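You operate a simulated robot arm through the tools that you are given. There is no shell and no other tool.

You are at the controls of a simulated robot arm. One attempt, no reset.

TASK
Try the stop button: run the drill and hit it.
Fine: let it run three seconds or more first; then switch the drill off before you pull the button back out.

It is judged by the outcome, as a careful person would: the job done as asked, and still so three seconds after it is handed in. It fails if anything else is knocked over, pushed out of place, dropped, spilled or broken.

THE ROBOT
A 6-joint arm with a two-finger parallel gripper on a trunk, on a base that drives. Base frame: it is fixed to the floor where the robot stands at the start and does not move with it; the origin is under the middle of the robot, x ahead of it, y to its left, z up. Lengths are in mm, angles in rad, forces in N, time in s.
With the tool pointing down near the work surface it reaches from about 300 to 700 mm from the robot's upright axis, wherever it stands. Its first joint turns from -2.897 to 2.897 rad. Places, roughly: chuck guard [-1700, 1300, 1200]; depth dial [-1600, 1400, 800]; drill head [-2000, 1500, 1300]; release button [-1500, 1300, 800]; run switch [-1400, 1200, 800]; stop button [-2200, 900, 800]; swing clamp [-1800, 1400, 1000]. Payload 4.1 kg.
The TCP is the grasp point between the finger pads, 23 mm short of the fingertips. In the tool frame z runs along the fingers and y along their closing line. The gripper opens to 94 mm. The fingers are 38 mm wide and 10 mm thick; the gripper's body (54 by 96 mm) begins 39 mm behind the TCP.
Orientation is that of the tool frame in the base frame, as a unit quaternion [w, x, y, z]. With the fingers straight down and closing along the base's y, the tool's x points along the base's -x, its y along +y and its z along -z.

THE INTERFACE
- The arm moves only by the tool drive_tool. Its argument "plan" is a list of rows, each a list of 7 numbers: the shift along the tool's x, y, z in mm, then the turn, a rotation vector about the tool's x, y, z in rad, then the finger opening in mm, from 0 to 94. In form: [[x, y, z, wx, wy, wz, grip], ...]. A call has 1 to 20 rows; each row is the pose to reach, as a shift and turn from the pose commanded when the call began, along the tool's axes at that moment. Rows are played at 5 a second. More than 50 mm and 0.15 rad between two rows, or a gripper value outside its range, and nothing of the call is played. A pose out of reach is approached as far as the arm can. The call stops where the force on the tool passes 80 N (or 10 N more than at its start, if that is more) or the arm is blocked; 0.2 s more then pass. The fingers move at their own pace (about 45 mm/s each) and stop on an object; they squeeze with about 34 N. The grip force told is the motor's: it shows also when the fingers shut on nothing. Time passes only in rows, and 0.2 s behind the last, so rows that repeat a pose let the fingers close. The reply holds the time, the measured pose of the TCP, the force on the tool along the base axes, the opening and the grip force, in the units named above and with some noise, with the torque about the TCP (base axes, N m) and any sound that the robot's microphone picked up, and new pictures: "views" is both (left out), scene, wrist or none.
- Cameras (640 x 400 px; columns grow to the right, rows downward): "scene" is now at [26.1, 158.5, 1396.5]; the picture's right is [-0.10, -0.99, 0.00], its down [-0.60, 0.06, -0.80] and it looks along [0.80, -0.08, -0.60] (base axes); focal length 261 px, centre (320, 200). "wrist" rides on the gripper at [86, 16, -74] in the tool frame; the picture's right is [-0.18, 0.98, 0.00], its down [-0.58, -0.11, -0.81] and it looks along [-0.79, -0.15, 0.59] (tool axes); focal length 243 px, centre (320, 200). There is no depth. A picture from a camera that has moved, and an enlarged one, comes with that camera's place and axes in the base frame and with its lens.
- slide_trunk(by): slides the trunk up (or, below 0, down) by that many mm; the arm and the scene camera ride with it, the base frame stays. It gives what a move gives, with no picture.
- steer(legs): drives the robot by 1 to 6 legs, each [ahead, turn to the left] in mm and rad, along the robot's own axes; the way and the turn of a leg run together, so that a leg with both is an arc; at most 1500 mm and 3.142 rad a leg. The arm and the cameras ride along, it lands a little off, and it stops where it bumps. It gives what a move gives, and a new picture of the scene camera.
- aim_head(pan, tilt): turns the head with the scene camera to pan (to the left, within 2.705 rad either way) and tilt (down, from -0.506 to 1.204), counted from straight ahead of the robot. It gives what a move gives, and a new picture of the scene camera.
- inspect(camera, box): a new picture of the part [left, top, right, bottom] of that camera's present view, enlarged. The clock stands still meanwhile.
- close_job(): hands the job in; it is judged then, once.

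Nothing tells you exact positions but the pictures and the camera data. Unless the task says otherwise, let go and move clear before handing in.

The tools are called after "Call:" as a command line: name --pt "numbers of a row" for each row, then --argument value for the rest, lists and objects as JSON in quotes. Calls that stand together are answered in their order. drive_tool: Moves the arm, as the interface text tells. Its arguments: {"type":"object","properties":{"plan":{"type":"array","items":{"type":"array","items":{"type":"number"}}},"views":{"type":"string","enum":["both","scene","wrist","none"]}},"required":["plan"]} The other tools are called the same way: slide_trunk (by) slides the trunk up or down; steer (legs) drives the base; aim_head (pan, tilt) turns the head that bears the scene camera; inspect (camera, box) takes an enlarged picture of a part of a camera's view; close_job () hands the job in.

At the start:

```text
time: 0.0
ee_pos: [425.0, -63.7, 1043.3]
tool_rot: [0.0, 0.001, 1.0, 0.0]
wrist_force: [-0.1, 0.2, -0.4]
ft_torque: [-0.02, 0.01, 0.0]
width: 93.9
grasp_force: 0.0
trunk travel left (down, up): [-350.0, 240.0]
robot x, y, heading: [-1.1, 1.4, 0.0]
head pan, tilt: [-0.101, 0.646]
```

scene: 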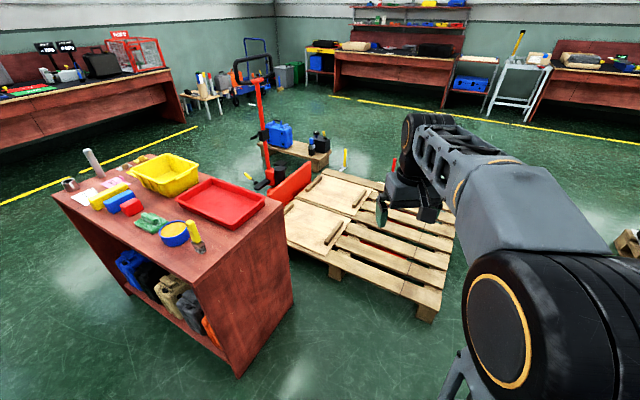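
wrist: 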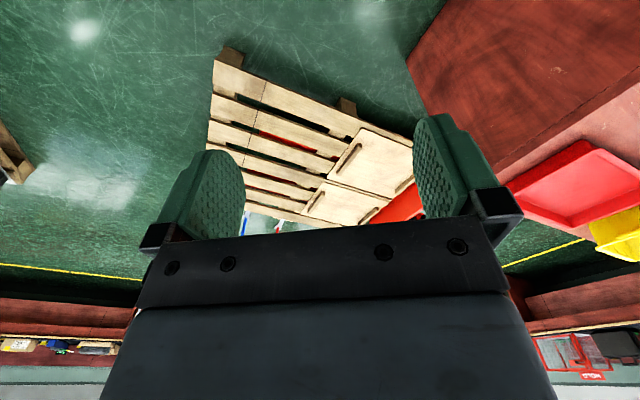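

I see a workshop ahead with a table and pallet, while the drill station should be behind and to the left around [-1800, 1300]. I'll turn the head that way first.

Call:
aim_head --pan 2.5 --tilt 0.35

```text
time: 2.3
ee_pos: [425.1, -62.7, 1043.0]
tool_rot: [0.0, 0.0, 1.0, 0.001]
wrist_force: [0.4, 1.0, -0.1]
ft_torque: [0.03, -0.02, -0.02]
width: 93.9
grasp_force: 0.1
trunk travel left (down, up): [-350.0, 240.0]
robot x, y, heading: [0.9, -2.7, 0.0]
head pan, tilt: [2.499, 0.351]
camera scene: at [-135.0, 223.1, 1423.2], right [0.6, 0.8, 0.0], down [0.28, -0.21, -0.94], along [-0.75, 0.56, -0.34], focal length 261 px, centre (320, 200)
```

scene: 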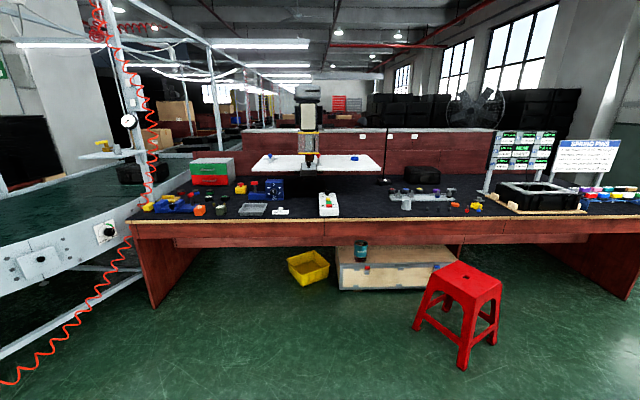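

Call:
inspect --camera "scene" --box '[220, 70, 400, 220]'

Call:
inspect --camera "scene" --box '[130, 150, 350, 230]'

Call:
inspect --camera "scene" --box '[360, 150, 640, 230]'

```text
2.67 times, centred on (310, 145) of scene
camera zoom: at [-135.0, 223.1, 1423.2], right [0.6, 0.8, 0.0], down [0.28, -0.21, -0.94], along [-0.75, 0.56, -0.34], focal length 696 px, centre (347, 347)
```

zoom: 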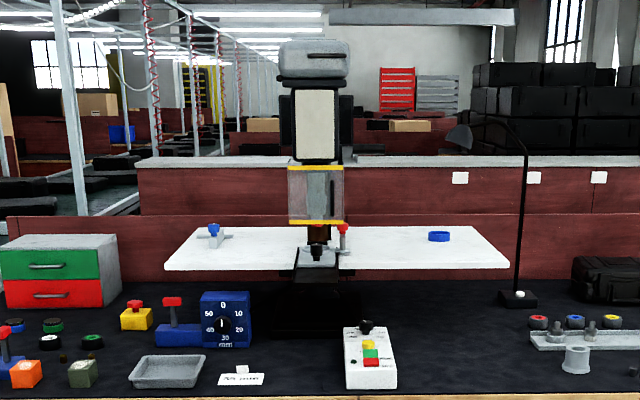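

```text
2.91 times, centred on (240, 190) of scene
camera zoom: at [-135.0, 223.1, 1423.2], right [0.6, 0.8, 0.0], down [0.28, -0.21, -0.94], along [-0.75, 0.56, -0.34], focal length 759 px, centre (553, 229)
```

zoom: 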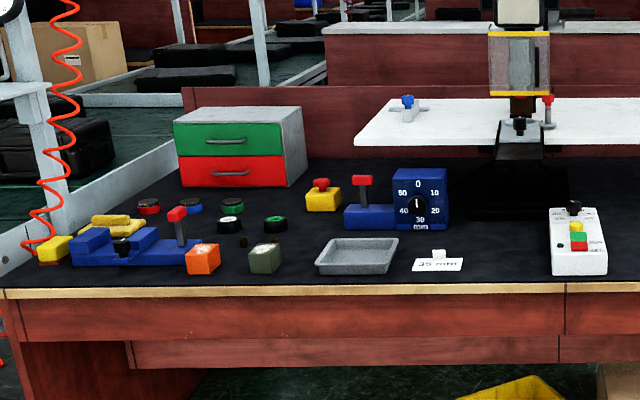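

```text
2.29 times, centred on (500, 190) of scene
camera zoom: at [-135.0, 223.1, 1423.2], right [0.6, 0.8, 0.0], down [0.28, -0.21, -0.94], along [-0.75, 0.56, -0.34], focal length 596 px, centre (-91, 223)
```

zoom: 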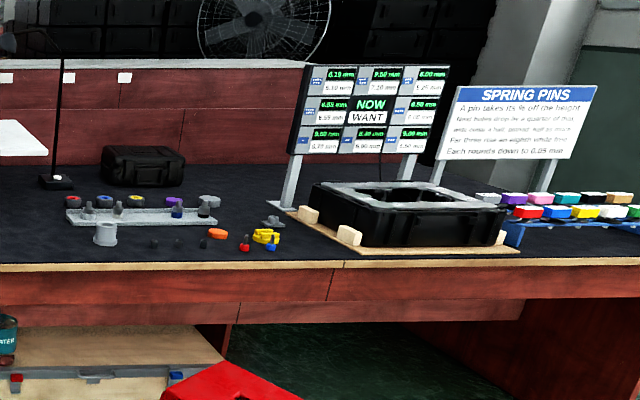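

The drill press stands at the back of the bench. The white control box in front of it matches the run switch, and the yellow box with the red mushroom at left matches the stop button. Before driving, I'll look down at my own base to judge its footprint.

Call:
aim_head --pan 0.5 --tilt 1.2

Call:
aim_head --pan 2.0 --tilt 1.0

```text
time: 4.3
ee_pos: [424.2, -64.3, 1043.7]
tool_rot: [0.0, 0.0, 1.0, -0.001]
wrist_force: [-0.2, 0.4, 0.4]
ft_torque: [-0.02, -0.01, -0.02]
width: 94.0
grasp_force: 0.1
trunk travel left (down, up): [-350.0, 240.0]
robot x, y, heading: [2.3, -1.4, 0.003]
head pan, tilt: [0.499, 1.201]
camera scene: at [-11.3, 194.0, 1355.8], right [0.48, -0.88, 0.0], down [-0.82, -0.45, -0.36], along [0.32, 0.17, -0.93], focal length 261 px, centre (320, 200)
```

scene: 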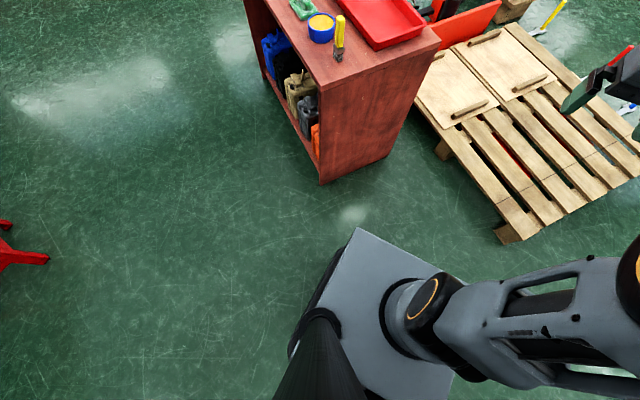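

```text
time: 5.9
ee_pos: [425.9, -62.7, 1043.4]
tool_rot: [0.0, 0.001, 1.0, 0.0]
wrist_force: [1.0, 0.6, 1.1]
ft_torque: [-0.01, -0.01, -0.01]
width: 93.8
grasp_force: 0.0
trunk travel left (down, up): [-350.0, 240.0]
robot x, y, heading: [-1.0, 0.7, -0.001]
head pan, tilt: [2.0, 1.0]
camera scene: at [-89.4, 230.6, 1368.4], right [0.91, 0.42, 0.0], down [0.35, -0.77, -0.54], along [-0.22, 0.49, -0.84], focal length 261 px, centre (320, 200)
```

scene: 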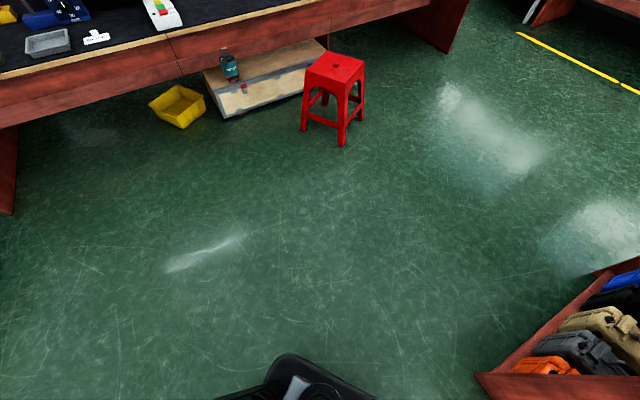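

My front plate is about ±190 mm wide, and the floor between me and the bench is clear, with the stool off to the right. I'll turn and drive to a standoff of about 600 mm from the bench edge.

Call:
steer --legs '[[0, 2.54], [1100, 0], [0, 0.04]]'

Call:
aim_head --pan 0.0 --tilt 0.6

```text
time: 17.7
ee_pos: [-1173.7, 924.9, 1042.4]
tool_rot: [0.0, 0.956, -0.294, 0.0]
wrist_force: [-0.2, -0.3, -0.1]
ft_torque: [-0.03, -0.04, 0.0]
width: 94.1
grasp_force: 0.0
trunk travel left (down, up): [-350.0, 240.0]
robot x, y, heading: [-857.4, 636.3, 2.545]
head pan, tilt: [2.0, 1.0]
camera scene: at [-913.2, 393.0, 1368.4], right [-0.99, 0.17, 0.0], down [0.14, 0.83, -0.54], along [-0.09, -0.53, -0.84], focal length 261 px, centre (320, 200)
```

scene: 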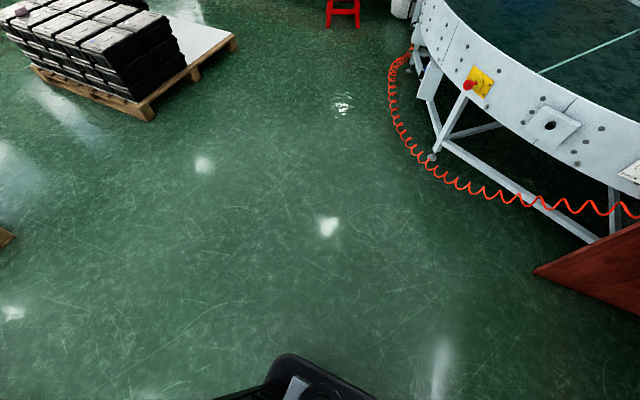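

```text
time: 19.6
ee_pos: [-1172.9, 924.8, 1043.0]
tool_rot: [0.0, 0.956, -0.294, 0.0]
wrist_force: [0.3, -0.6, 0.3]
ft_torque: [0.0, -0.02, 0.0]
width: 94.0
grasp_force: 0.1
trunk travel left (down, up): [-350.0, 240.0]
robot x, y, heading: [-854.6, 634.0, 2.543]
head pan, tilt: [0.0, 0.6]
camera scene: at [-974.6, 511.4, 1400.4], right [0.56, 0.83, 0.0], down [0.47, -0.32, -0.83], along [-0.68, 0.46, -0.57], focal length 261 px, centre (320, 200)
```

scene: 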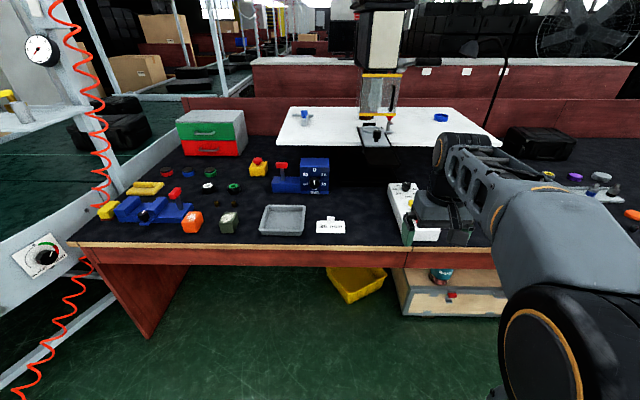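

The bench is in view. I'll zoom in on the stop button, the control box and the drill.

Call:
inspect --camera "scene" --box '[230, 130, 350, 205]'

Call:
inspect --camera "scene" --box '[370, 160, 490, 250]'

Call:
inspect --camera "scene" --box '[270, 0, 510, 190]'

Call:
inspect --camera "wrist" --box '[0, 0, 640, 400]'

```text
5.33 times, centred on (290, 168) of scene
camera zoom: at [-974.6, 511.4, 1400.4], right [0.56, 0.83, 0.0], down [0.47, -0.32, -0.83], along [-0.68, 0.46, -0.57], focal length 1392 px, centre (480, 373)
```

zoom: 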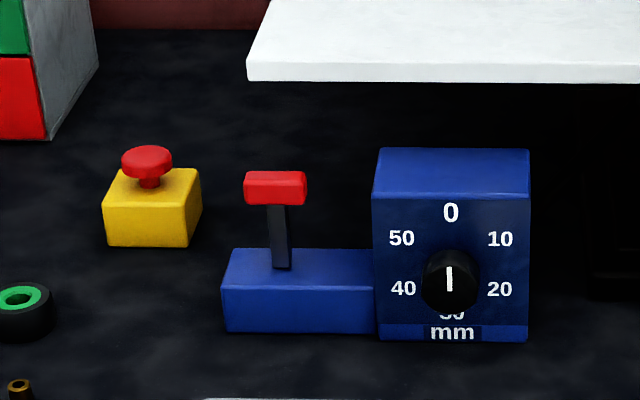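

```text
4.44 times, centred on (430, 205) of scene
camera zoom: at [-974.6, 511.4, 1400.4], right [0.56, 0.83, 0.0], down [0.47, -0.32, -0.83], along [-0.68, 0.46, -0.57], focal length 1160 px, centre (-169, 178)
```

zoom: 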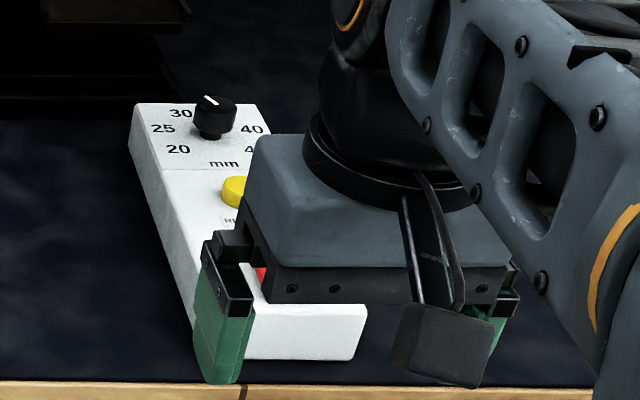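

```text
2.11 times, centred on (390, 95) of scene
camera zoom: at [-974.6, 511.4, 1400.4], right [0.56, 0.83, 0.0], down [0.47, -0.32, -0.83], along [-0.68, 0.46, -0.57], focal length 549 px, centre (173, 421)
```

zoom: 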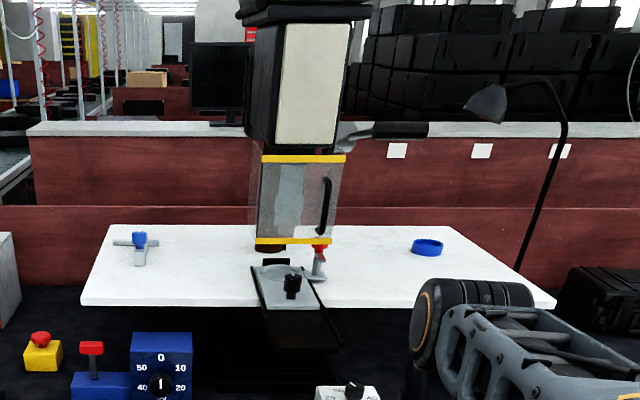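

```text
1.00 times, centred on (320, 200) of wrist (not enlarged: the box is as wide or as high as the picture)
camera zoom: at [-1110.2, 862.0, 1117.7], right [-0.71, -0.71, 0.0], down [-0.42, 0.42, 0.81], along [-0.57, 0.57, -0.59], focal length 243 px, centre (320, 200)
```

zoom: 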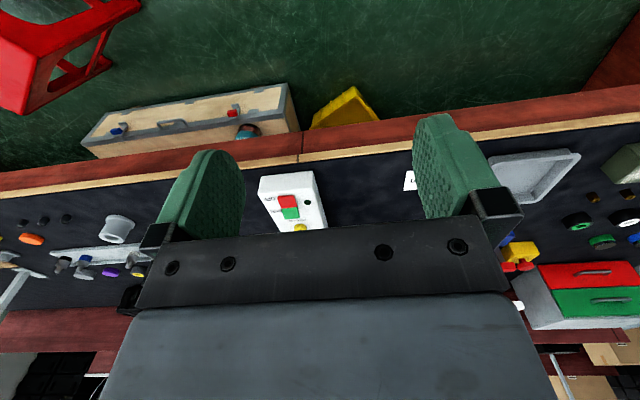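

Call:
inspect --camera "wrist" --box '[245, 160, 345, 240]'

```text
5.00 times, centred on (295, 200) of wrist
camera zoom: at [-1110.2, 862.0, 1117.7], right [-0.71, -0.71, 0.0], down [-0.42, 0.42, 0.81], along [-0.57, 0.57, -0.59], focal length 1213 px, centre (445, 200)
```

zoom: 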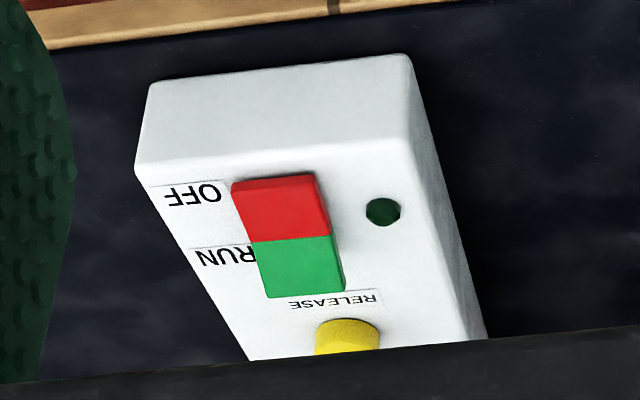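

The rocker reads OFF on the red half, nearest the bench edge, and RUN on the green half. The bench edge is about 680 mm ahead of my centre, and the stop button is deep on the bench at roughly 1200 mm ahead and 480 mm left. I'll raise the arm a little for safety, then square up and move closer.

Call:
steer --legs '[[250, -0.02]]'

Call:
aim_head --pan 0.3 --tilt 1.2

```text
time: 21.4
ee_pos: [-1375.6, 1073.3, 1042.8]
tool_rot: [-0.001, 0.953, -0.302, 0.0]
wrist_force: [0.1, -0.3, -0.7]
ft_torque: [0.05, -0.03, -0.01]
width: 93.9
grasp_force: 0.0
trunk travel left (down, up): [-350.0, 240.0]
robot x, y, heading: [-1064.8, 777.1, 2.526]
head pan, tilt: [0.0, 0.6]
camera scene: at [-1184.7, 657.5, 1400.4], right [0.58, 0.82, 0.0], down [0.46, -0.33, -0.83], along [-0.67, 0.48, -0.56], focal length 261 px, centre (320, 200)
```

scene: 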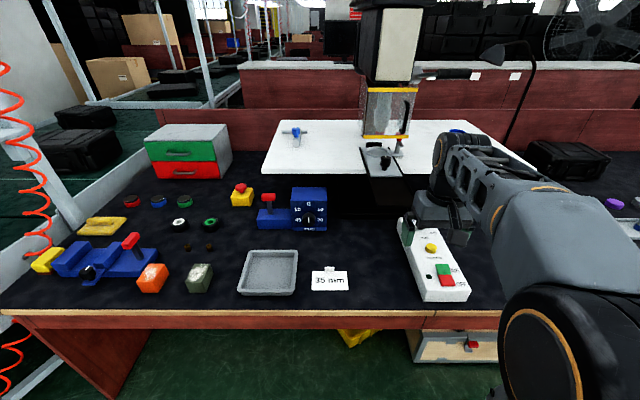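

```text
time: 22.4
ee_pos: [-1375.3, 1074.1, 1042.7]
tool_rot: [0.0, 0.953, -0.302, 0.0]
wrist_force: [-0.2, -0.5, -0.7]
ft_torque: [0.02, 0.01, 0.0]
width: 94.2
grasp_force: 0.0
trunk travel left (down, up): [-350.0, 240.0]
robot x, y, heading: [-1065.7, 773.8, 2.524]
head pan, tilt: [0.3, 1.201]
camera scene: at [-1165.8, 623.9, 1355.9], right [0.31, 0.95, 0.0], down [0.89, -0.29, -0.36], along [-0.35, 0.11, -0.93], focal length 261 px, centre (320, 200)
```

scene: 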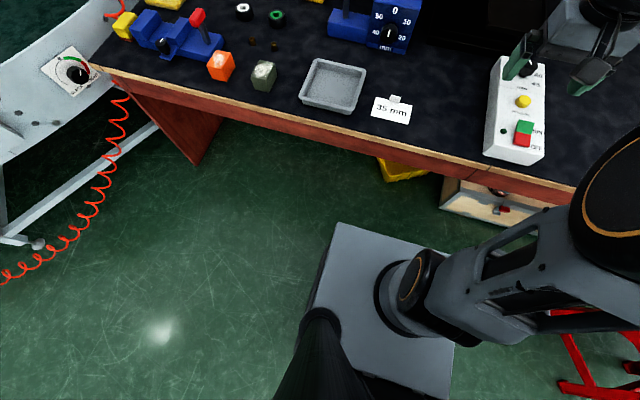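

I'm 430 mm from the bench edge. I'll raise the trunk to find out whether the grey plate belongs to the base or rides with the arm.

Call:
slide_trunk --by 100

Call:
inspect --camera "scene" --box '[0, 0, 640, 400]'

```text
time: 23.8
ee_pos: [-1375.6, 1073.7, 1143.2]
tool_rot: [0.001, 0.953, -0.302, 0.0]
wrist_force: [0.9, 0.2, 0.1]
ft_torque: [-0.01, 0.01, -0.01]
width: 94.1
grasp_force: 0.0
trunk travel left (down, up): [-450.0, 140.0]
robot x, y, heading: [-1062.7, 778.8, 2.533]
head pan, tilt: [0.3, 1.201]
```

```text
1.00 times, centred on (320, 200) of scene (not enlarged: the box is as wide or as high as the picture)
camera zoom: at [-1165.8, 623.9, 1455.8], right [0.31, 0.95, 0.0], down [0.89, -0.29, -0.36], along [-0.34, 0.11, -0.93], focal length 261 px, centre (320, 200)
```

zoom: 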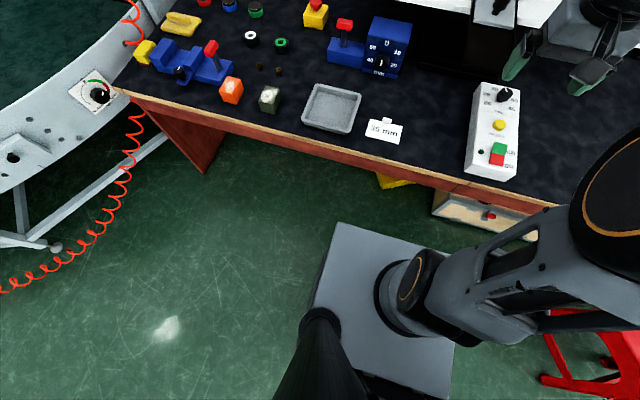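

The plate rides with the trunk and its front is about 230 mm ahead of centre. From about 330 mm further left and close to the bench, both controls may be reachable from one spot. I'll sidestep by turning right, backing up and turning back.

Call:
steer --legs '[[0, -1.57], [-330, 0], [0, 1.565]]'

Call:
aim_head --pan 0.0 --tilt 0.8

```text
time: 33.6
ee_pos: [-1569.7, 800.8, 1142.6]
tool_rot: [0.0, 0.956, -0.294, 0.001]
wrist_force: [0.1, 0.2, -0.3]
ft_torque: [0.01, -0.01, -0.03]
width: 93.8
grasp_force: 0.1
trunk travel left (down, up): [-450.0, 140.0]
robot x, y, heading: [-1256.2, 509.3, 2.543]
head pan, tilt: [0.3, 1.201]
camera scene: at [-1350.9, 354.4, 1455.8], right [0.29, 0.96, 0.0], down [0.89, -0.27, -0.36], along [-0.35, 0.11, -0.93], focal length 261 px, centre (320, 200)
```

scene: 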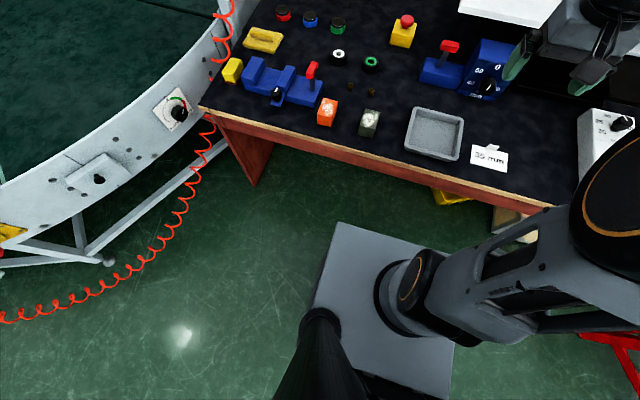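

```text
time: 34.5
ee_pos: [-1569.6, 800.5, 1144.1]
tool_rot: [-0.001, 0.956, -0.294, 0.0]
wrist_force: [0.0, 0.4, -0.4]
ft_torque: [-0.01, 0.03, -0.02]
width: 94.2
grasp_force: 0.0
trunk travel left (down, up): [-450.0, 140.0]
robot x, y, heading: [-1253.8, 508.6, 2.541]
head pan, tilt: [0.0, 0.799]
camera scene: at [-1364.1, 383.4, 1483.5], right [0.56, 0.83, 0.0], down [0.59, -0.4, -0.7], along [-0.58, 0.39, -0.72], focal length 261 px, centre (320, 200)
```

scene: 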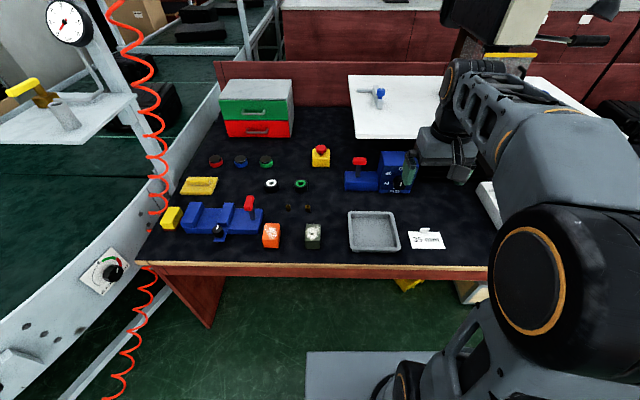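

Both controls check out in the new frame: the stop is 954 ahead and 166 left, and the run switch is 536 ahead and 520 right. The bench edge is about 435 mm ahead, so I'll advance 150.

Call:
steer --legs '[[150, -0.012]]'

```text
time: 35.9
ee_pos: [-1690.7, 890.5, 1143.2]
tool_rot: [0.0, 0.954, -0.3, 0.0]
wrist_force: [-0.4, -0.2, 0.0]
ft_torque: [0.0, 0.01, -0.03]
width: 94.1
grasp_force: 0.1
trunk travel left (down, up): [-450.0, 140.0]
robot x, y, heading: [-1377.9, 597.3, 2.53]
head pan, tilt: [0.0, 0.799]
camera scene: at [-1491.4, 471.4, 1483.5], right [0.57, 0.82, 0.0], down [0.59, -0.41, -0.7], along [-0.57, 0.4, -0.72], focal length 261 px, centre (320, 200)
```

scene: 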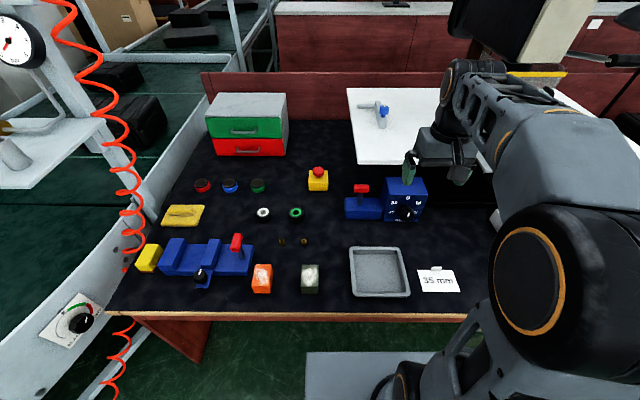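

I'm now 287 mm from the edge, with the stop about 805 mm ahead and 172 left. Before starting the drill, I'll check that a forward-tilted tool can reach above the stop button.

Call:
drive_tool --pt "-27 23 10 0 -0.06 0 94" --pt "-54 46 20 0 -0.12 0 94" --pt "-81 69 30 0 -0.18 0 94" --pt "-108 92 40 0 -0.24 0 94" --pt "-135 115 50 0 -0.3 0 94" --pt "-162 138 60 0 -0.36 0 94" --pt "-189 161 70 0 -0.42 0 94" --pt "-216 184 80 0 -0.48 0 94" --pt "-243 207 90 0 -0.54 0 94" --pt "-270 231 100 0 -0.6 0 94"

```text
time: 38.0
ee_pos: [-2048.6, 856.4, 1039.9]
tool_rot: [-0.088, 0.912, -0.286, -0.282]
wrist_force: [0.4, 0.0, 0.1]
ft_torque: [-0.03, -0.01, 0.02]
width: 94.0
grasp_force: 0.1
trunk travel left (down, up): [-450.0, 140.0]
robot x, y, heading: [-1373.5, 596.8, 2.53]
head pan, tilt: [0.0, 0.799]
camera scene: at [-1491.4, 471.1, 1483.5], right [0.57, 0.82, 0.0], down [0.59, -0.41, -0.7], along [-0.57, 0.4, -0.72], focal length 261 px, centre (320, 200)
camera wrist: at [-1964.3, 778.0, 1053.3], right [-0.69, -0.72, 0.1], down [0.04, 0.1, 0.99], along [-0.73, 0.69, -0.04], focal length 243 px, centre (320, 200)
```

scene: 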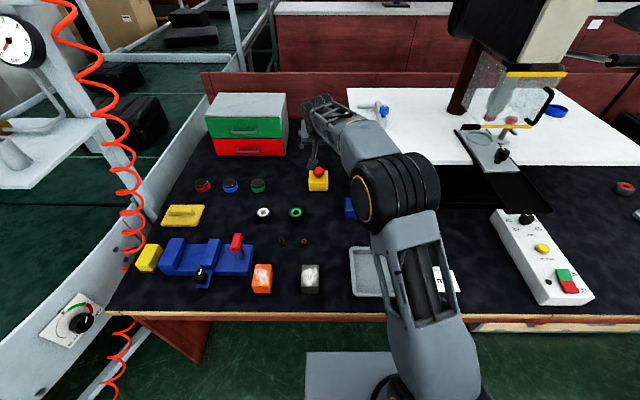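
wrist: 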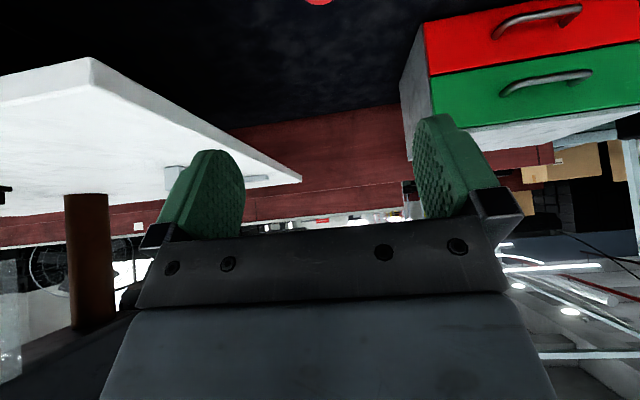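

The tilted tool reaches 700 mm ahead without trouble. The wrist camera sees the button at the very top of its picture, so I'll pull back with the tool upright for a proper second view to triangulate.

Call:
drive_tool --pt "29 0 -20 0 0.13 0 94" --pt "58 0 -40 0 0.26 0 94" --pt "87 0 -60 0 0.39 0 94" --pt "115 0 -79 0 0.5 0 94" --pt "115 0 -79 0 0.6 0 94" --views "wrist"

Call:
inspect --camera "scene" --box '[270, 140, 390, 215]'

Call:
inspect --camera "scene" --box '[480, 200, 600, 310]'

```text
time: 39.2
ee_pos: [-1931.2, 775.1, 1044.3]
tool_rot: [0.0, 0.954, -0.299, 0.001]
wrist_force: [0.6, 0.5, 0.8]
ft_torque: [0.0, -0.02, 0.0]
width: 94.1
grasp_force: 0.1
trunk travel left (down, up): [-450.0, 140.0]
robot x, y, heading: [-1379.4, 597.8, 2.534]
head pan, tilt: [0.0, 0.799]
camera wrist: at [-1869.9, 712.3, 1118.6], right [-0.71, -0.7, 0.0], down [-0.42, 0.42, 0.81], along [-0.56, 0.57, -0.59], focal length 243 px, centre (320, 200)
```

wrist: 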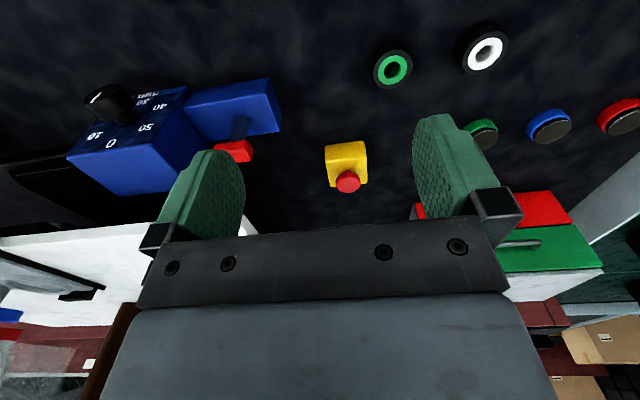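

```text
5.33 times, centred on (330, 178) of scene
camera zoom: at [-1491.1, 471.1, 1483.5], right [0.57, 0.82, 0.0], down [0.59, -0.41, -0.7], along [-0.57, 0.4, -0.72], focal length 1392 px, centre (267, 320)
```

zoom: 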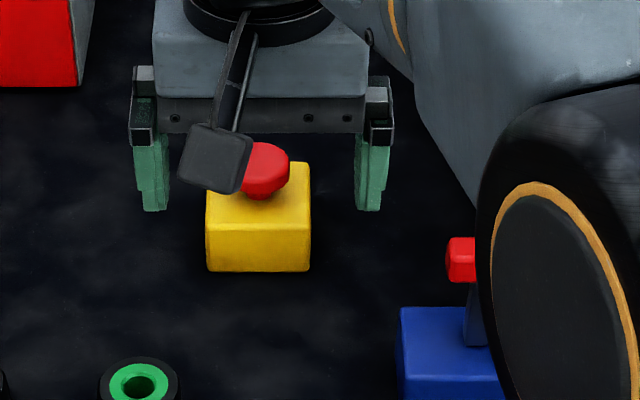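

```text
3.64 times, centred on (540, 255) of scene
camera zoom: at [-1491.1, 471.1, 1483.5], right [0.57, 0.82, 0.0], down [0.59, -0.41, -0.7], along [-0.57, 0.4, -0.72], focal length 949 px, centre (-480, 0)
```

zoom: 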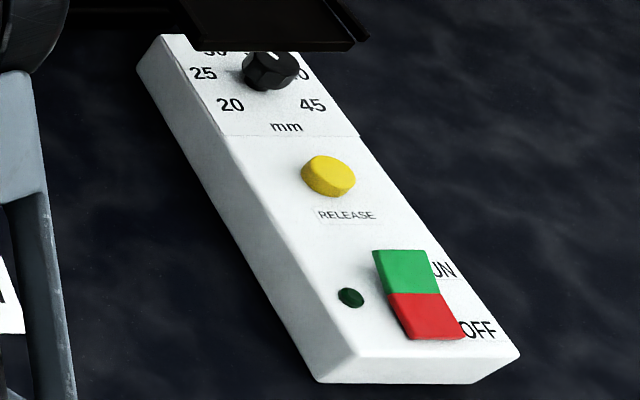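

The two views agree but look from nearly parallel directions, so the height is poorly fixed. I'll lower and level the wrist camera for a flat view that gives the button's height.

Call:
drive_tool --pt "12 0 25 0 -0.13 0 94" --pt "24 0 50 0 -0.26 0 94" --pt "36 0 75 0 -0.39 0 94" --pt "48 0 100 0 -0.5 0 94" --pt "54 0 114 0 -0.6 0 94" --views "wrist"

Call:
inspect --camera "wrist" --box '[240, 60, 440, 185]'

```text
time: 40.5
ee_pos: [-1885.2, 742.4, 927.5]
tool_rot: [-0.088, 0.912, -0.285, -0.282]
wrist_force: [0.4, -0.2, 0.5]
ft_torque: [0.02, -0.02, 0.0]
width: 94.0
grasp_force: 0.0
trunk travel left (down, up): [-450.0, 140.0]
robot x, y, heading: [-1375.5, 595.4, 2.536]
head pan, tilt: [0.0, 0.799]
camera wrist: at [-1800.9, 665.0, 941.0], right [-0.69, -0.72, 0.1], down [0.04, 0.1, 0.99], along [-0.73, 0.69, -0.04], focal length 243 px, centre (320, 200)
```

wrist: 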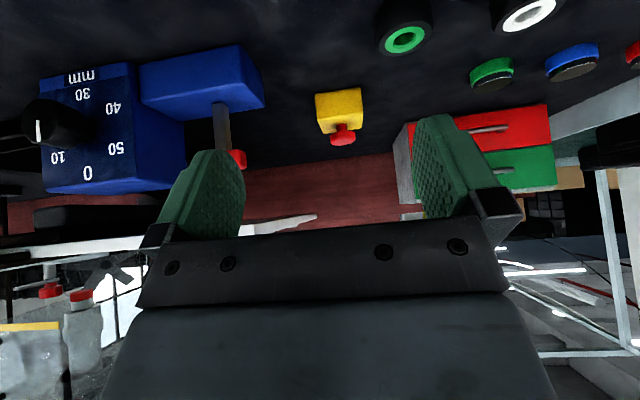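

```text
3.20 times, centred on (340, 122) of wrist
camera zoom: at [-1800.9, 665.0, 941.0], right [-0.69, -0.72, 0.1], down [0.04, 0.1, 0.99], along [-0.73, 0.69, -0.04], focal length 776 px, centre (256, 448)
```

zoom: 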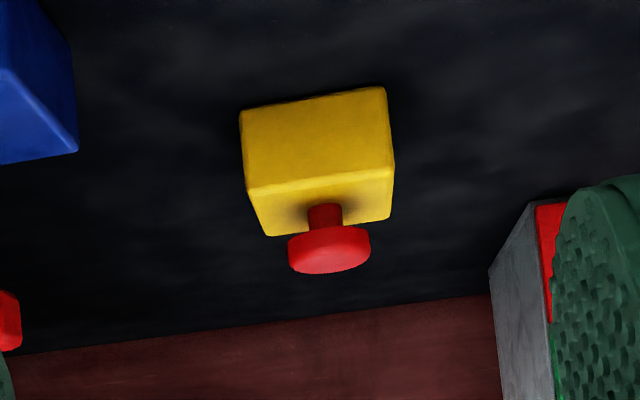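

The flat view puts the mushroom top at about z = 823, 817 mm ahead and 173 left, with a head about 45 mm across on a box topped near z = 797. I'll check that the arm can hover over it with fingers closed.

Call:
drive_tool --pt "-31 0.3 25.4 0 0 0 60" --pt "-62 0.6 50.8 0 0 0 30" --pt "-93 0.9 76.2 0 0 0 0" --pt "-124 1.2 101.5 0 0 0 0" --pt "-155 1.5 127 0 0 0 0" --pt "-186 1.8 152 0 0 0 0" --pt "-217 2.1 178 0 0 0 0" --pt "-248.7 2.5 203 0 0 0 0" --pt "-248.7 2.5 203 0 0 0 0"

Call:
inspect --camera "scene" --box '[260, 110, 400, 210]'

```text
time: 42.5
ee_pos: [-2121.2, 911.9, 899.4]
tool_rot: [-0.088, 0.912, -0.286, -0.281]
wrist_force: [0.1, 0.1, 0.8]
ft_torque: [0.0, 0.03, -0.03]
width: 0.0
grasp_force: 34.0
out of reach, approached as far as the arm can: row 8, 9
trunk travel left (down, up): [-450.0, 140.0]
robot x, y, heading: [-1378.2, 596.4, 2.532]
head pan, tilt: [0.0, 0.799]
camera scene: at [-1490.6, 471.0, 1483.5], right [0.57, 0.82, 0.0], down [0.59, -0.41, -0.7], along [-0.57, 0.4, -0.72], focal length 261 px, centre (320, 200)
camera wrist: at [-2037.1, 834.3, 913.4], right [-0.69, -0.72, 0.1], down [0.04, 0.1, 0.99], along [-0.73, 0.69, -0.04], focal length 243 px, centre (320, 200)
```

scene: 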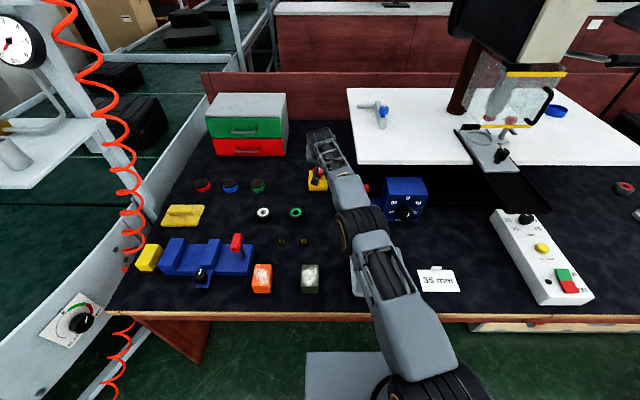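
wrist: 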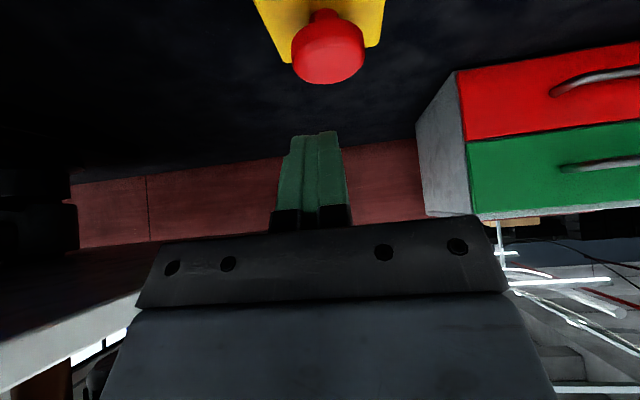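

```text
4.00 times, centred on (330, 160) of scene
camera zoom: at [-1490.6, 471.0, 1483.5], right [0.57, 0.82, 0.0], down [0.59, -0.41, -0.7], along [-0.57, 0.4, -0.72], focal length 1044 px, centre (280, 360)
```

zoom: 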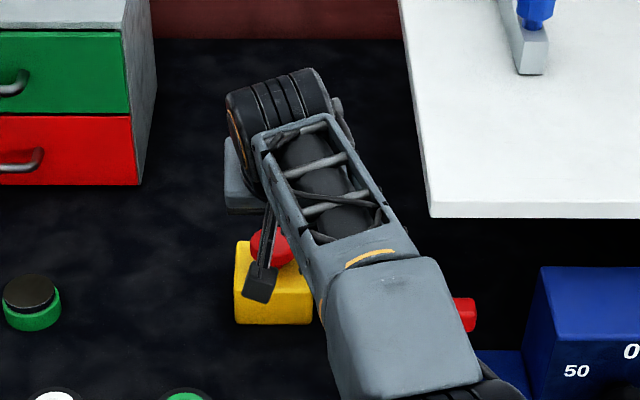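

At tilt 0.6 the arm tops out at about 790 mm ahead at z = 900, and I need 820. The wrist sits above the shoulder, so raising the trunk should extend the horizontal reach. I'll raise it by 130.

Call:
slide_trunk --by 130

```text
time: 44.0
ee_pos: [-2122.3, 912.3, 1030.1]
tool_rot: [-0.089, 0.911, -0.286, -0.282]
wrist_force: [-0.2, -0.2, -0.5]
ft_torque: [0.01, 0.0, 0.0]
width: 0.0
grasp_force: 34.0
trunk travel left (down, up): [-580.0, 10.0]
robot x, y, heading: [-1379.7, 598.3, 2.531]
head pan, tilt: [0.0, 0.799]
```

Call:
drive_tool --pt "17 0 24.8 0 0 0 0" --pt "34 0 49.5 0 0 0 0" --pt "51 0 74.3 0 0 0 0" --pt "67.8 0 99 0 0 0 0" --views "wrist"

```text
time: 45.0
ee_pos: [-2116.6, 906.6, 910.6]
tool_rot: [-0.089, 0.911, -0.286, -0.283]
wrist_force: [0.6, -0.2, 0.3]
ft_torque: [0.01, 0.01, -0.01]
width: 0.1
grasp_force: 33.6
out of reach, approached as far as the arm can: row 3, 4
trunk travel left (down, up): [-580.0, 10.0]
robot x, y, heading: [-1378.8, 598.3, 2.534]
head pan, tilt: [0.0, 0.799]
camera wrist: at [-2031.6, 827.7, 922.6], right [-0.69, -0.72, 0.1], down [0.04, 0.1, 0.99], along [-0.73, 0.69, -0.04], focal length 243 px, centre (320, 200)
```

wrist: 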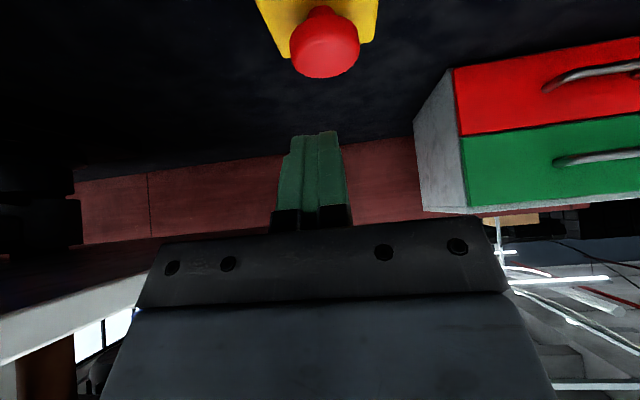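

Max radius at this tilt is about 810 mm, and the stop sits at about 835, so I'll need a tilt near 0.95 with the trunk lower. First I'll retract upward and upright, then lower the trunk.

Call:
drive_tool --pt "13.6 0 -38.4 0 0 0 0" --pt "27.2 0 -76.8 0 0.06 0 0" --pt "41 0 -115 0 0.13 0 0" --pt "54.6 0 -153.6 0 0.2 0 0" --pt "68.3 0 -192 0 0.27 0 0" --pt "82 0 -230 0 0.34 0 0" --pt "95.6 0 -269 0 0.41 0 0" --pt "109 0 -307 0 0.48 0 0" --pt "123 0 -345.6 0 0.55 0 0" --pt "136.6 0 -384 0 0.6 0 0" --views "none"

Call:
slide_trunk --by -180

```text
time: 47.2
ee_pos: [-1842.5, 718.6, 1152.9]
tool_rot: [0.0, 0.954, -0.299, 0.002]
wrist_force: [-0.4, -0.4, -0.5]
ft_torque: [0.0, 0.01, 0.0]
width: 0.0
grasp_force: 33.6
trunk travel left (down, up): [-580.0, 10.0]
robot x, y, heading: [-1377.6, 590.7, 2.528]
head pan, tilt: [0.0, 0.799]
```

```text
time: 49.2
ee_pos: [-1842.9, 719.4, 971.4]
tool_rot: [-0.001, 0.954, -0.299, 0.0]
wrist_force: [-0.3, -0.1, 0.0]
ft_torque: [0.01, 0.01, -0.03]
width: 0.0
grasp_force: 34.4
trunk travel left (down, up): [-400.0, 190.0]
robot x, y, heading: [-1376.1, 594.8, 2.531]
head pan, tilt: [0.0, 0.799]
```

Call:
drive_tool --pt "-35 0.6 7 0 -0.095 0 0" --pt "-70 1.2 14 0 -0.19 0 0" --pt "-105 1.8 21 0 -0.285 0 0" --pt "-140 2.4 28 0 -0.38 0 0" --pt "-175 3 35 0 -0.475 0 0" --pt "-210 3.6 42 0 -0.57 0 0" --pt "-245 4.2 49 0 -0.665 0 0" --pt "-280 4.8 56 0 -0.76 0 0" --pt "-315 5.4 63 0 -0.855 0 0" --pt "-353 6 71 0 -0.95 0 0"

Call:
inspect --camera "scene" --box '[260, 110, 400, 210]'

```text
time: 51.4
ee_pos: [-2140.0, 916.6, 900.7]
tool_rot: [-0.137, 0.848, -0.267, -0.437]
wrist_force: [0.3, 0.4, 0.2]
ft_torque: [0.01, -0.02, 0.02]
width: 0.1
grasp_force: 34.4
trunk travel left (down, up): [-400.0, 190.0]
robot x, y, heading: [-1375.7, 597.4, 2.532]
head pan, tilt: [0.0, 0.799]
camera scene: at [-1491.3, 471.2, 1433.6], right [0.57, 0.82, 0.0], down [0.59, -0.41, -0.7], along [-0.57, 0.4, -0.72], focal length 261 px, centre (320, 200)
camera wrist: at [-2057.8, 839.7, 873.5], right [-0.65, -0.74, 0.15], down [0.32, -0.09, 0.94], along [-0.69, 0.66, 0.3], focal length 243 px, centre (320, 200)
```

scene: 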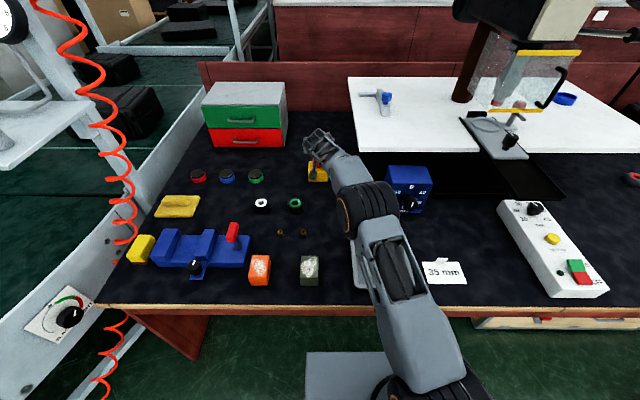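
wrist: 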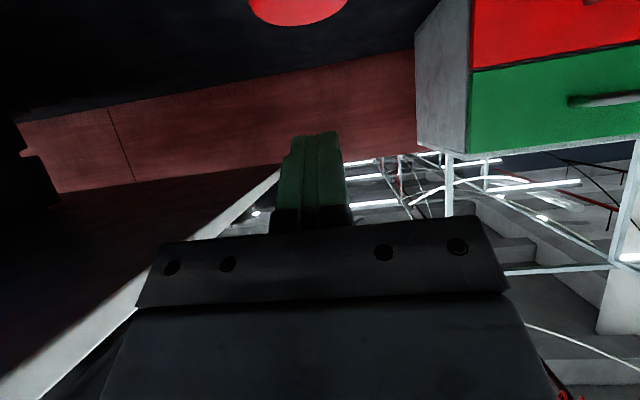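

```text
4.00 times, centred on (330, 160) of scene
camera zoom: at [-1491.3, 471.2, 1433.6], right [0.57, 0.82, 0.0], down [0.59, -0.41, -0.7], along [-0.57, 0.4, -0.72], focal length 1044 px, centre (280, 360)
```

zoom: 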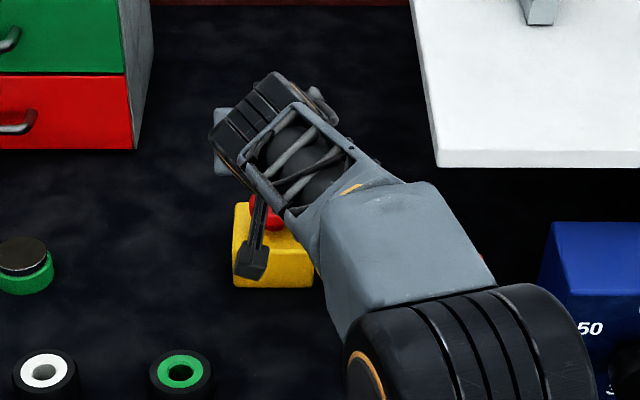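

The hover point over the stop button is reachable, with tilt 0.95 and lateral alignment within about 1 mm. I'll retract and swing to the run switch side, stopping behind it so the wrist camera can see it.

Call:
drive_tool --pt "12.4 0 -34.5 0 0.095 0 0" --pt "24.8 0 -69 0 0.19 0 0" --pt "37.2 0 -103.5 0 0.285 0 0" --pt "49.6 0 -138 0 0.38 0 0" --pt "62 0 -172.5 0 0.475 0 0" --pt "74.4 0 -207 0 0.57 0 0" --pt "86.8 0 -241.5 0 0.665 0 0" --pt "99.2 0 -276 0 0.76 0 0" --pt "111.6 0 -310.5 0 0.855 0 0" --pt "124 0 -345 0 0.95 0 0" --views "none"

Call:
drive_tool --pt "15 -42 0 0 0 0 0" --pt "30 -84 0 0 0 0 0" --pt "44 -126 0 0 0 0 0" --pt "59 -168 0 0 0 0 0" --pt "74 -210 0 0 0 0 0" --pt "88 -252 0 0 0 0 0" --pt "103 -294 0 0 0 0 0" --pt "118 -336 0 0 0 0 0" --pt "133 -379 0 0 0 0 0" --pt "147 -421 0 0 0 0 0" --pt "162 -463 0 0 0 0 0" --pt "177 -505 0 0 0 0 0" --pt "192 -547 0 0 0 0 0" --pt "206 -589 0 0 0 0 0" --pt "221 -631 0 0 0 0 0" --pt "236 -673 0 0 0 0 0"

```text
time: 53.6
ee_pos: [-1844.7, 714.0, 1000.5]
tool_rot: [0.0, 0.954, -0.299, 0.001]
wrist_force: [-0.4, -0.5, -0.4]
ft_torque: [-0.04, 0.01, -0.02]
width: 0.0
grasp_force: 34.2
trunk travel left (down, up): [-400.0, 190.0]
robot x, y, heading: [-1380.3, 595.0, 2.53]
head pan, tilt: [0.0, 0.799]
```

```text
time: 57.0
ee_pos: [-1267.9, 1132.6, 998.2]
tool_rot: [0.001, 0.954, -0.3, 0.0]
wrist_force: [-0.3, 0.6, 0.2]
ft_torque: [0.02, -0.01, -0.02]
width: 0.0
grasp_force: 33.9
trunk travel left (down, up): [-400.0, 190.0]
robot x, y, heading: [-1379.6, 596.4, 2.534]
head pan, tilt: [0.0, 0.799]
camera scene: at [-1490.9, 471.5, 1433.6], right [0.57, 0.82, 0.0], down [0.59, -0.41, -0.7], along [-0.57, 0.4, -0.72], focal length 261 px, centre (320, 200)
camera wrist: at [-1205.7, 1070.6, 1073.4], right [-0.71, -0.7, 0.0], down [-0.41, 0.42, 0.81], along [-0.56, 0.58, -0.59], focal length 243 px, centre (320, 200)
```

scene: 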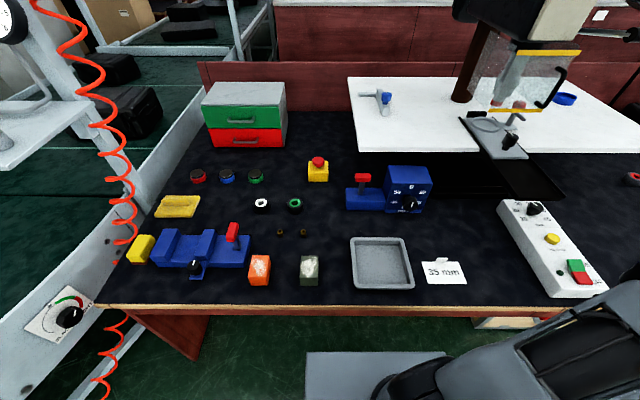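
wrist: 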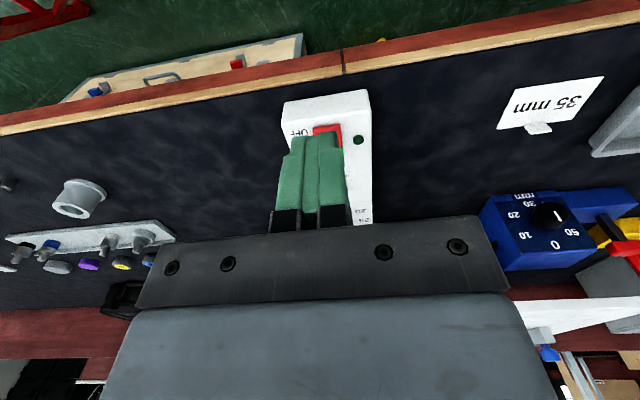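

The closed fingers hide the rocker, so I'll open them for an unobstructed view.

Call:
drive_tool --pt "0 0 0 0 0 0 94" --pt "0 0 0 0 0 0 94" --pt "0 0 0 0 0 0 94" --pt "0 0 0 0 0 0 94" --pt "0 0 0 0 0 0 94" --views "none"

Call:
inspect --camera "wrist" --box '[260, 70, 420, 230]'

Call:
inspect --camera "scene" --box '[490, 190, 620, 310]'

```text
time: 58.2
ee_pos: [-1268.0, 1132.2, 999.8]
tool_rot: [-0.001, 0.954, -0.3, 0.0]
wrist_force: [-0.8, 0.2, -0.5]
ft_torque: [0.02, 0.02, 0.01]
width: 93.6
grasp_force: 0.1
trunk travel left (down, up): [-400.0, 190.0]
robot x, y, heading: [-1381.0, 595.7, 2.533]
head pan, tilt: [0.0, 0.799]
```

```text
2.50 times, centred on (340, 150) of wrist
camera zoom: at [-1206.5, 1070.2, 1073.4], right [-0.71, -0.7, 0.0], down [-0.41, 0.42, 0.81], along [-0.56, 0.58, -0.59], focal length 606 px, centre (270, 325)
```

zoom: 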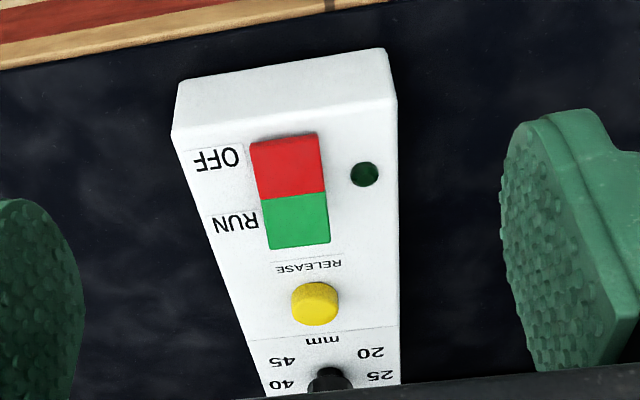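

```text
3.33 times, centred on (555, 250) of scene
camera zoom: at [-1491.0, 471.3, 1433.6], right [0.57, 0.82, 0.0], down [0.59, -0.41, -0.7], along [-0.57, 0.4, -0.72], focal length 870 px, centre (-463, 33)
```

zoom: 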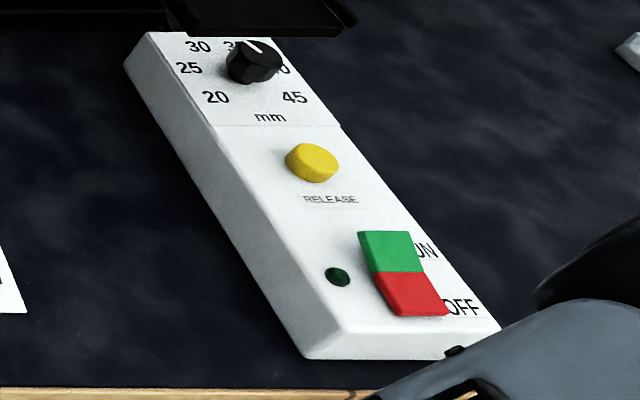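

Green (RUN) is about 167 mm ahead of the tool and 15 mm right, with its top near z = 812, and red (OFF) is about 42 mm nearer. RELEASE is well past the green end. I'll close the fingers and hover over the far half of green.

Call:
drive_tool --pt "-36 -3 0 0 0 0 0" --pt "-72 -6 0 0 0 0 0" --pt "-108 -9 10 0 0 0 0" --pt "-144 -12 40 0 0 0 0" --pt "-178 -15 70 0 0 0 0" --pt "-178 -15 99 0 0 0 0" --pt "-178 -15 120 0 0 0 0"

Call:
inspect --camera "scene" --box '[490, 180, 640, 310]'

Call:
inspect --camera "wrist" --box '[220, 0, 420, 180]'

```text
time: 59.8
ee_pos: [-1405.6, 1248.0, 880.9]
tool_rot: [0.0, 0.954, -0.3, 0.0]
wrist_force: [0.2, 0.7, -0.1]
ft_torque: [0.01, 0.01, 0.02]
width: 0.1
grasp_force: 33.7
trunk travel left (down, up): [-400.0, 190.0]
robot x, y, heading: [-1379.6, 595.5, 2.533]
head pan, tilt: [0.0, 0.799]
camera scene: at [-1490.9, 471.3, 1433.6], right [0.57, 0.82, 0.0], down [0.59, -0.41, -0.7], along [-0.57, 0.4, -0.72], focal length 261 px, centre (320, 200)
camera wrist: at [-1342.6, 1185.3, 955.7], right [-0.71, -0.7, 0.0], down [-0.41, 0.42, 0.81], along [-0.56, 0.58, -0.59], focal length 243 px, centre (320, 200)
```

scene: 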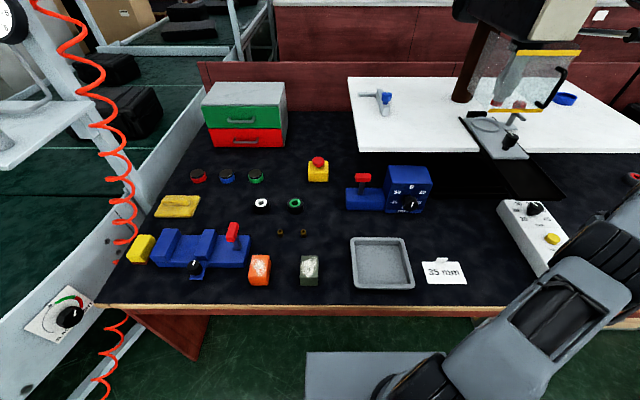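
wrist: 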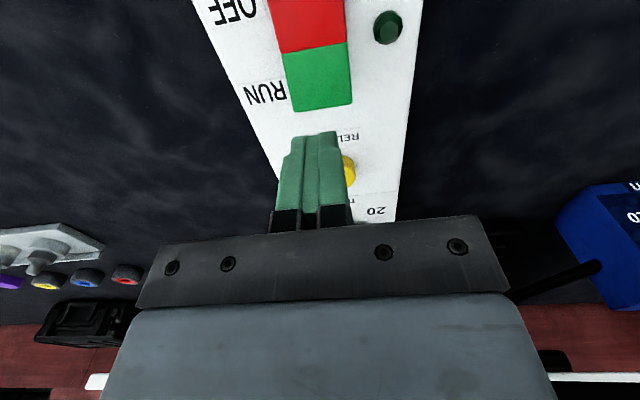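

```text
3.08 times, centred on (565, 245) of scene
camera zoom: at [-1490.9, 471.3, 1433.6], right [0.57, 0.82, 0.0], down [0.59, -0.41, -0.7], along [-0.57, 0.4, -0.72], focal length 803 px, centre (-434, 62)
```

zoom: 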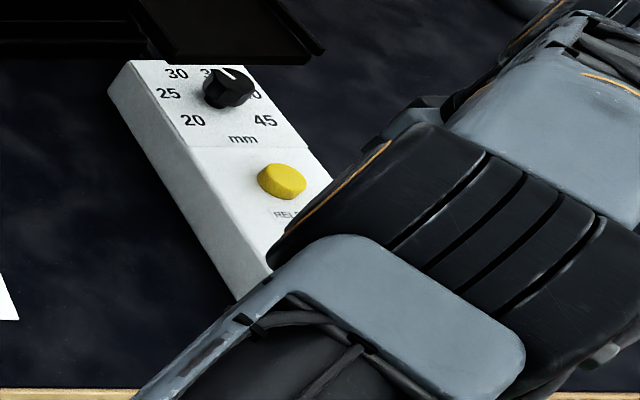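

```text
2.22 times, centred on (320, 90) of wrist
camera zoom: at [-1342.6, 1185.3, 955.7], right [-0.71, -0.7, 0.0], down [-0.41, 0.42, 0.81], along [-0.56, 0.58, -0.59], focal length 539 px, centre (320, 444)
```

zoom: 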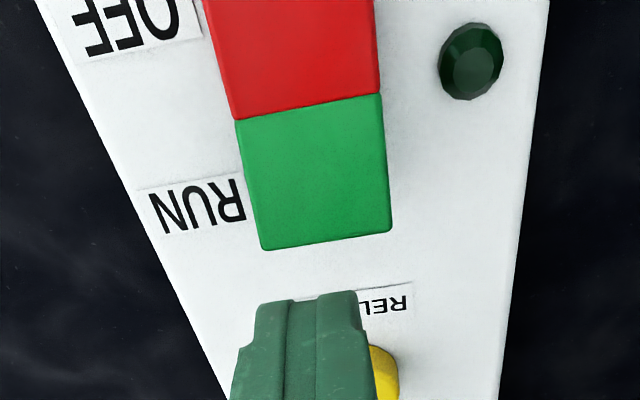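

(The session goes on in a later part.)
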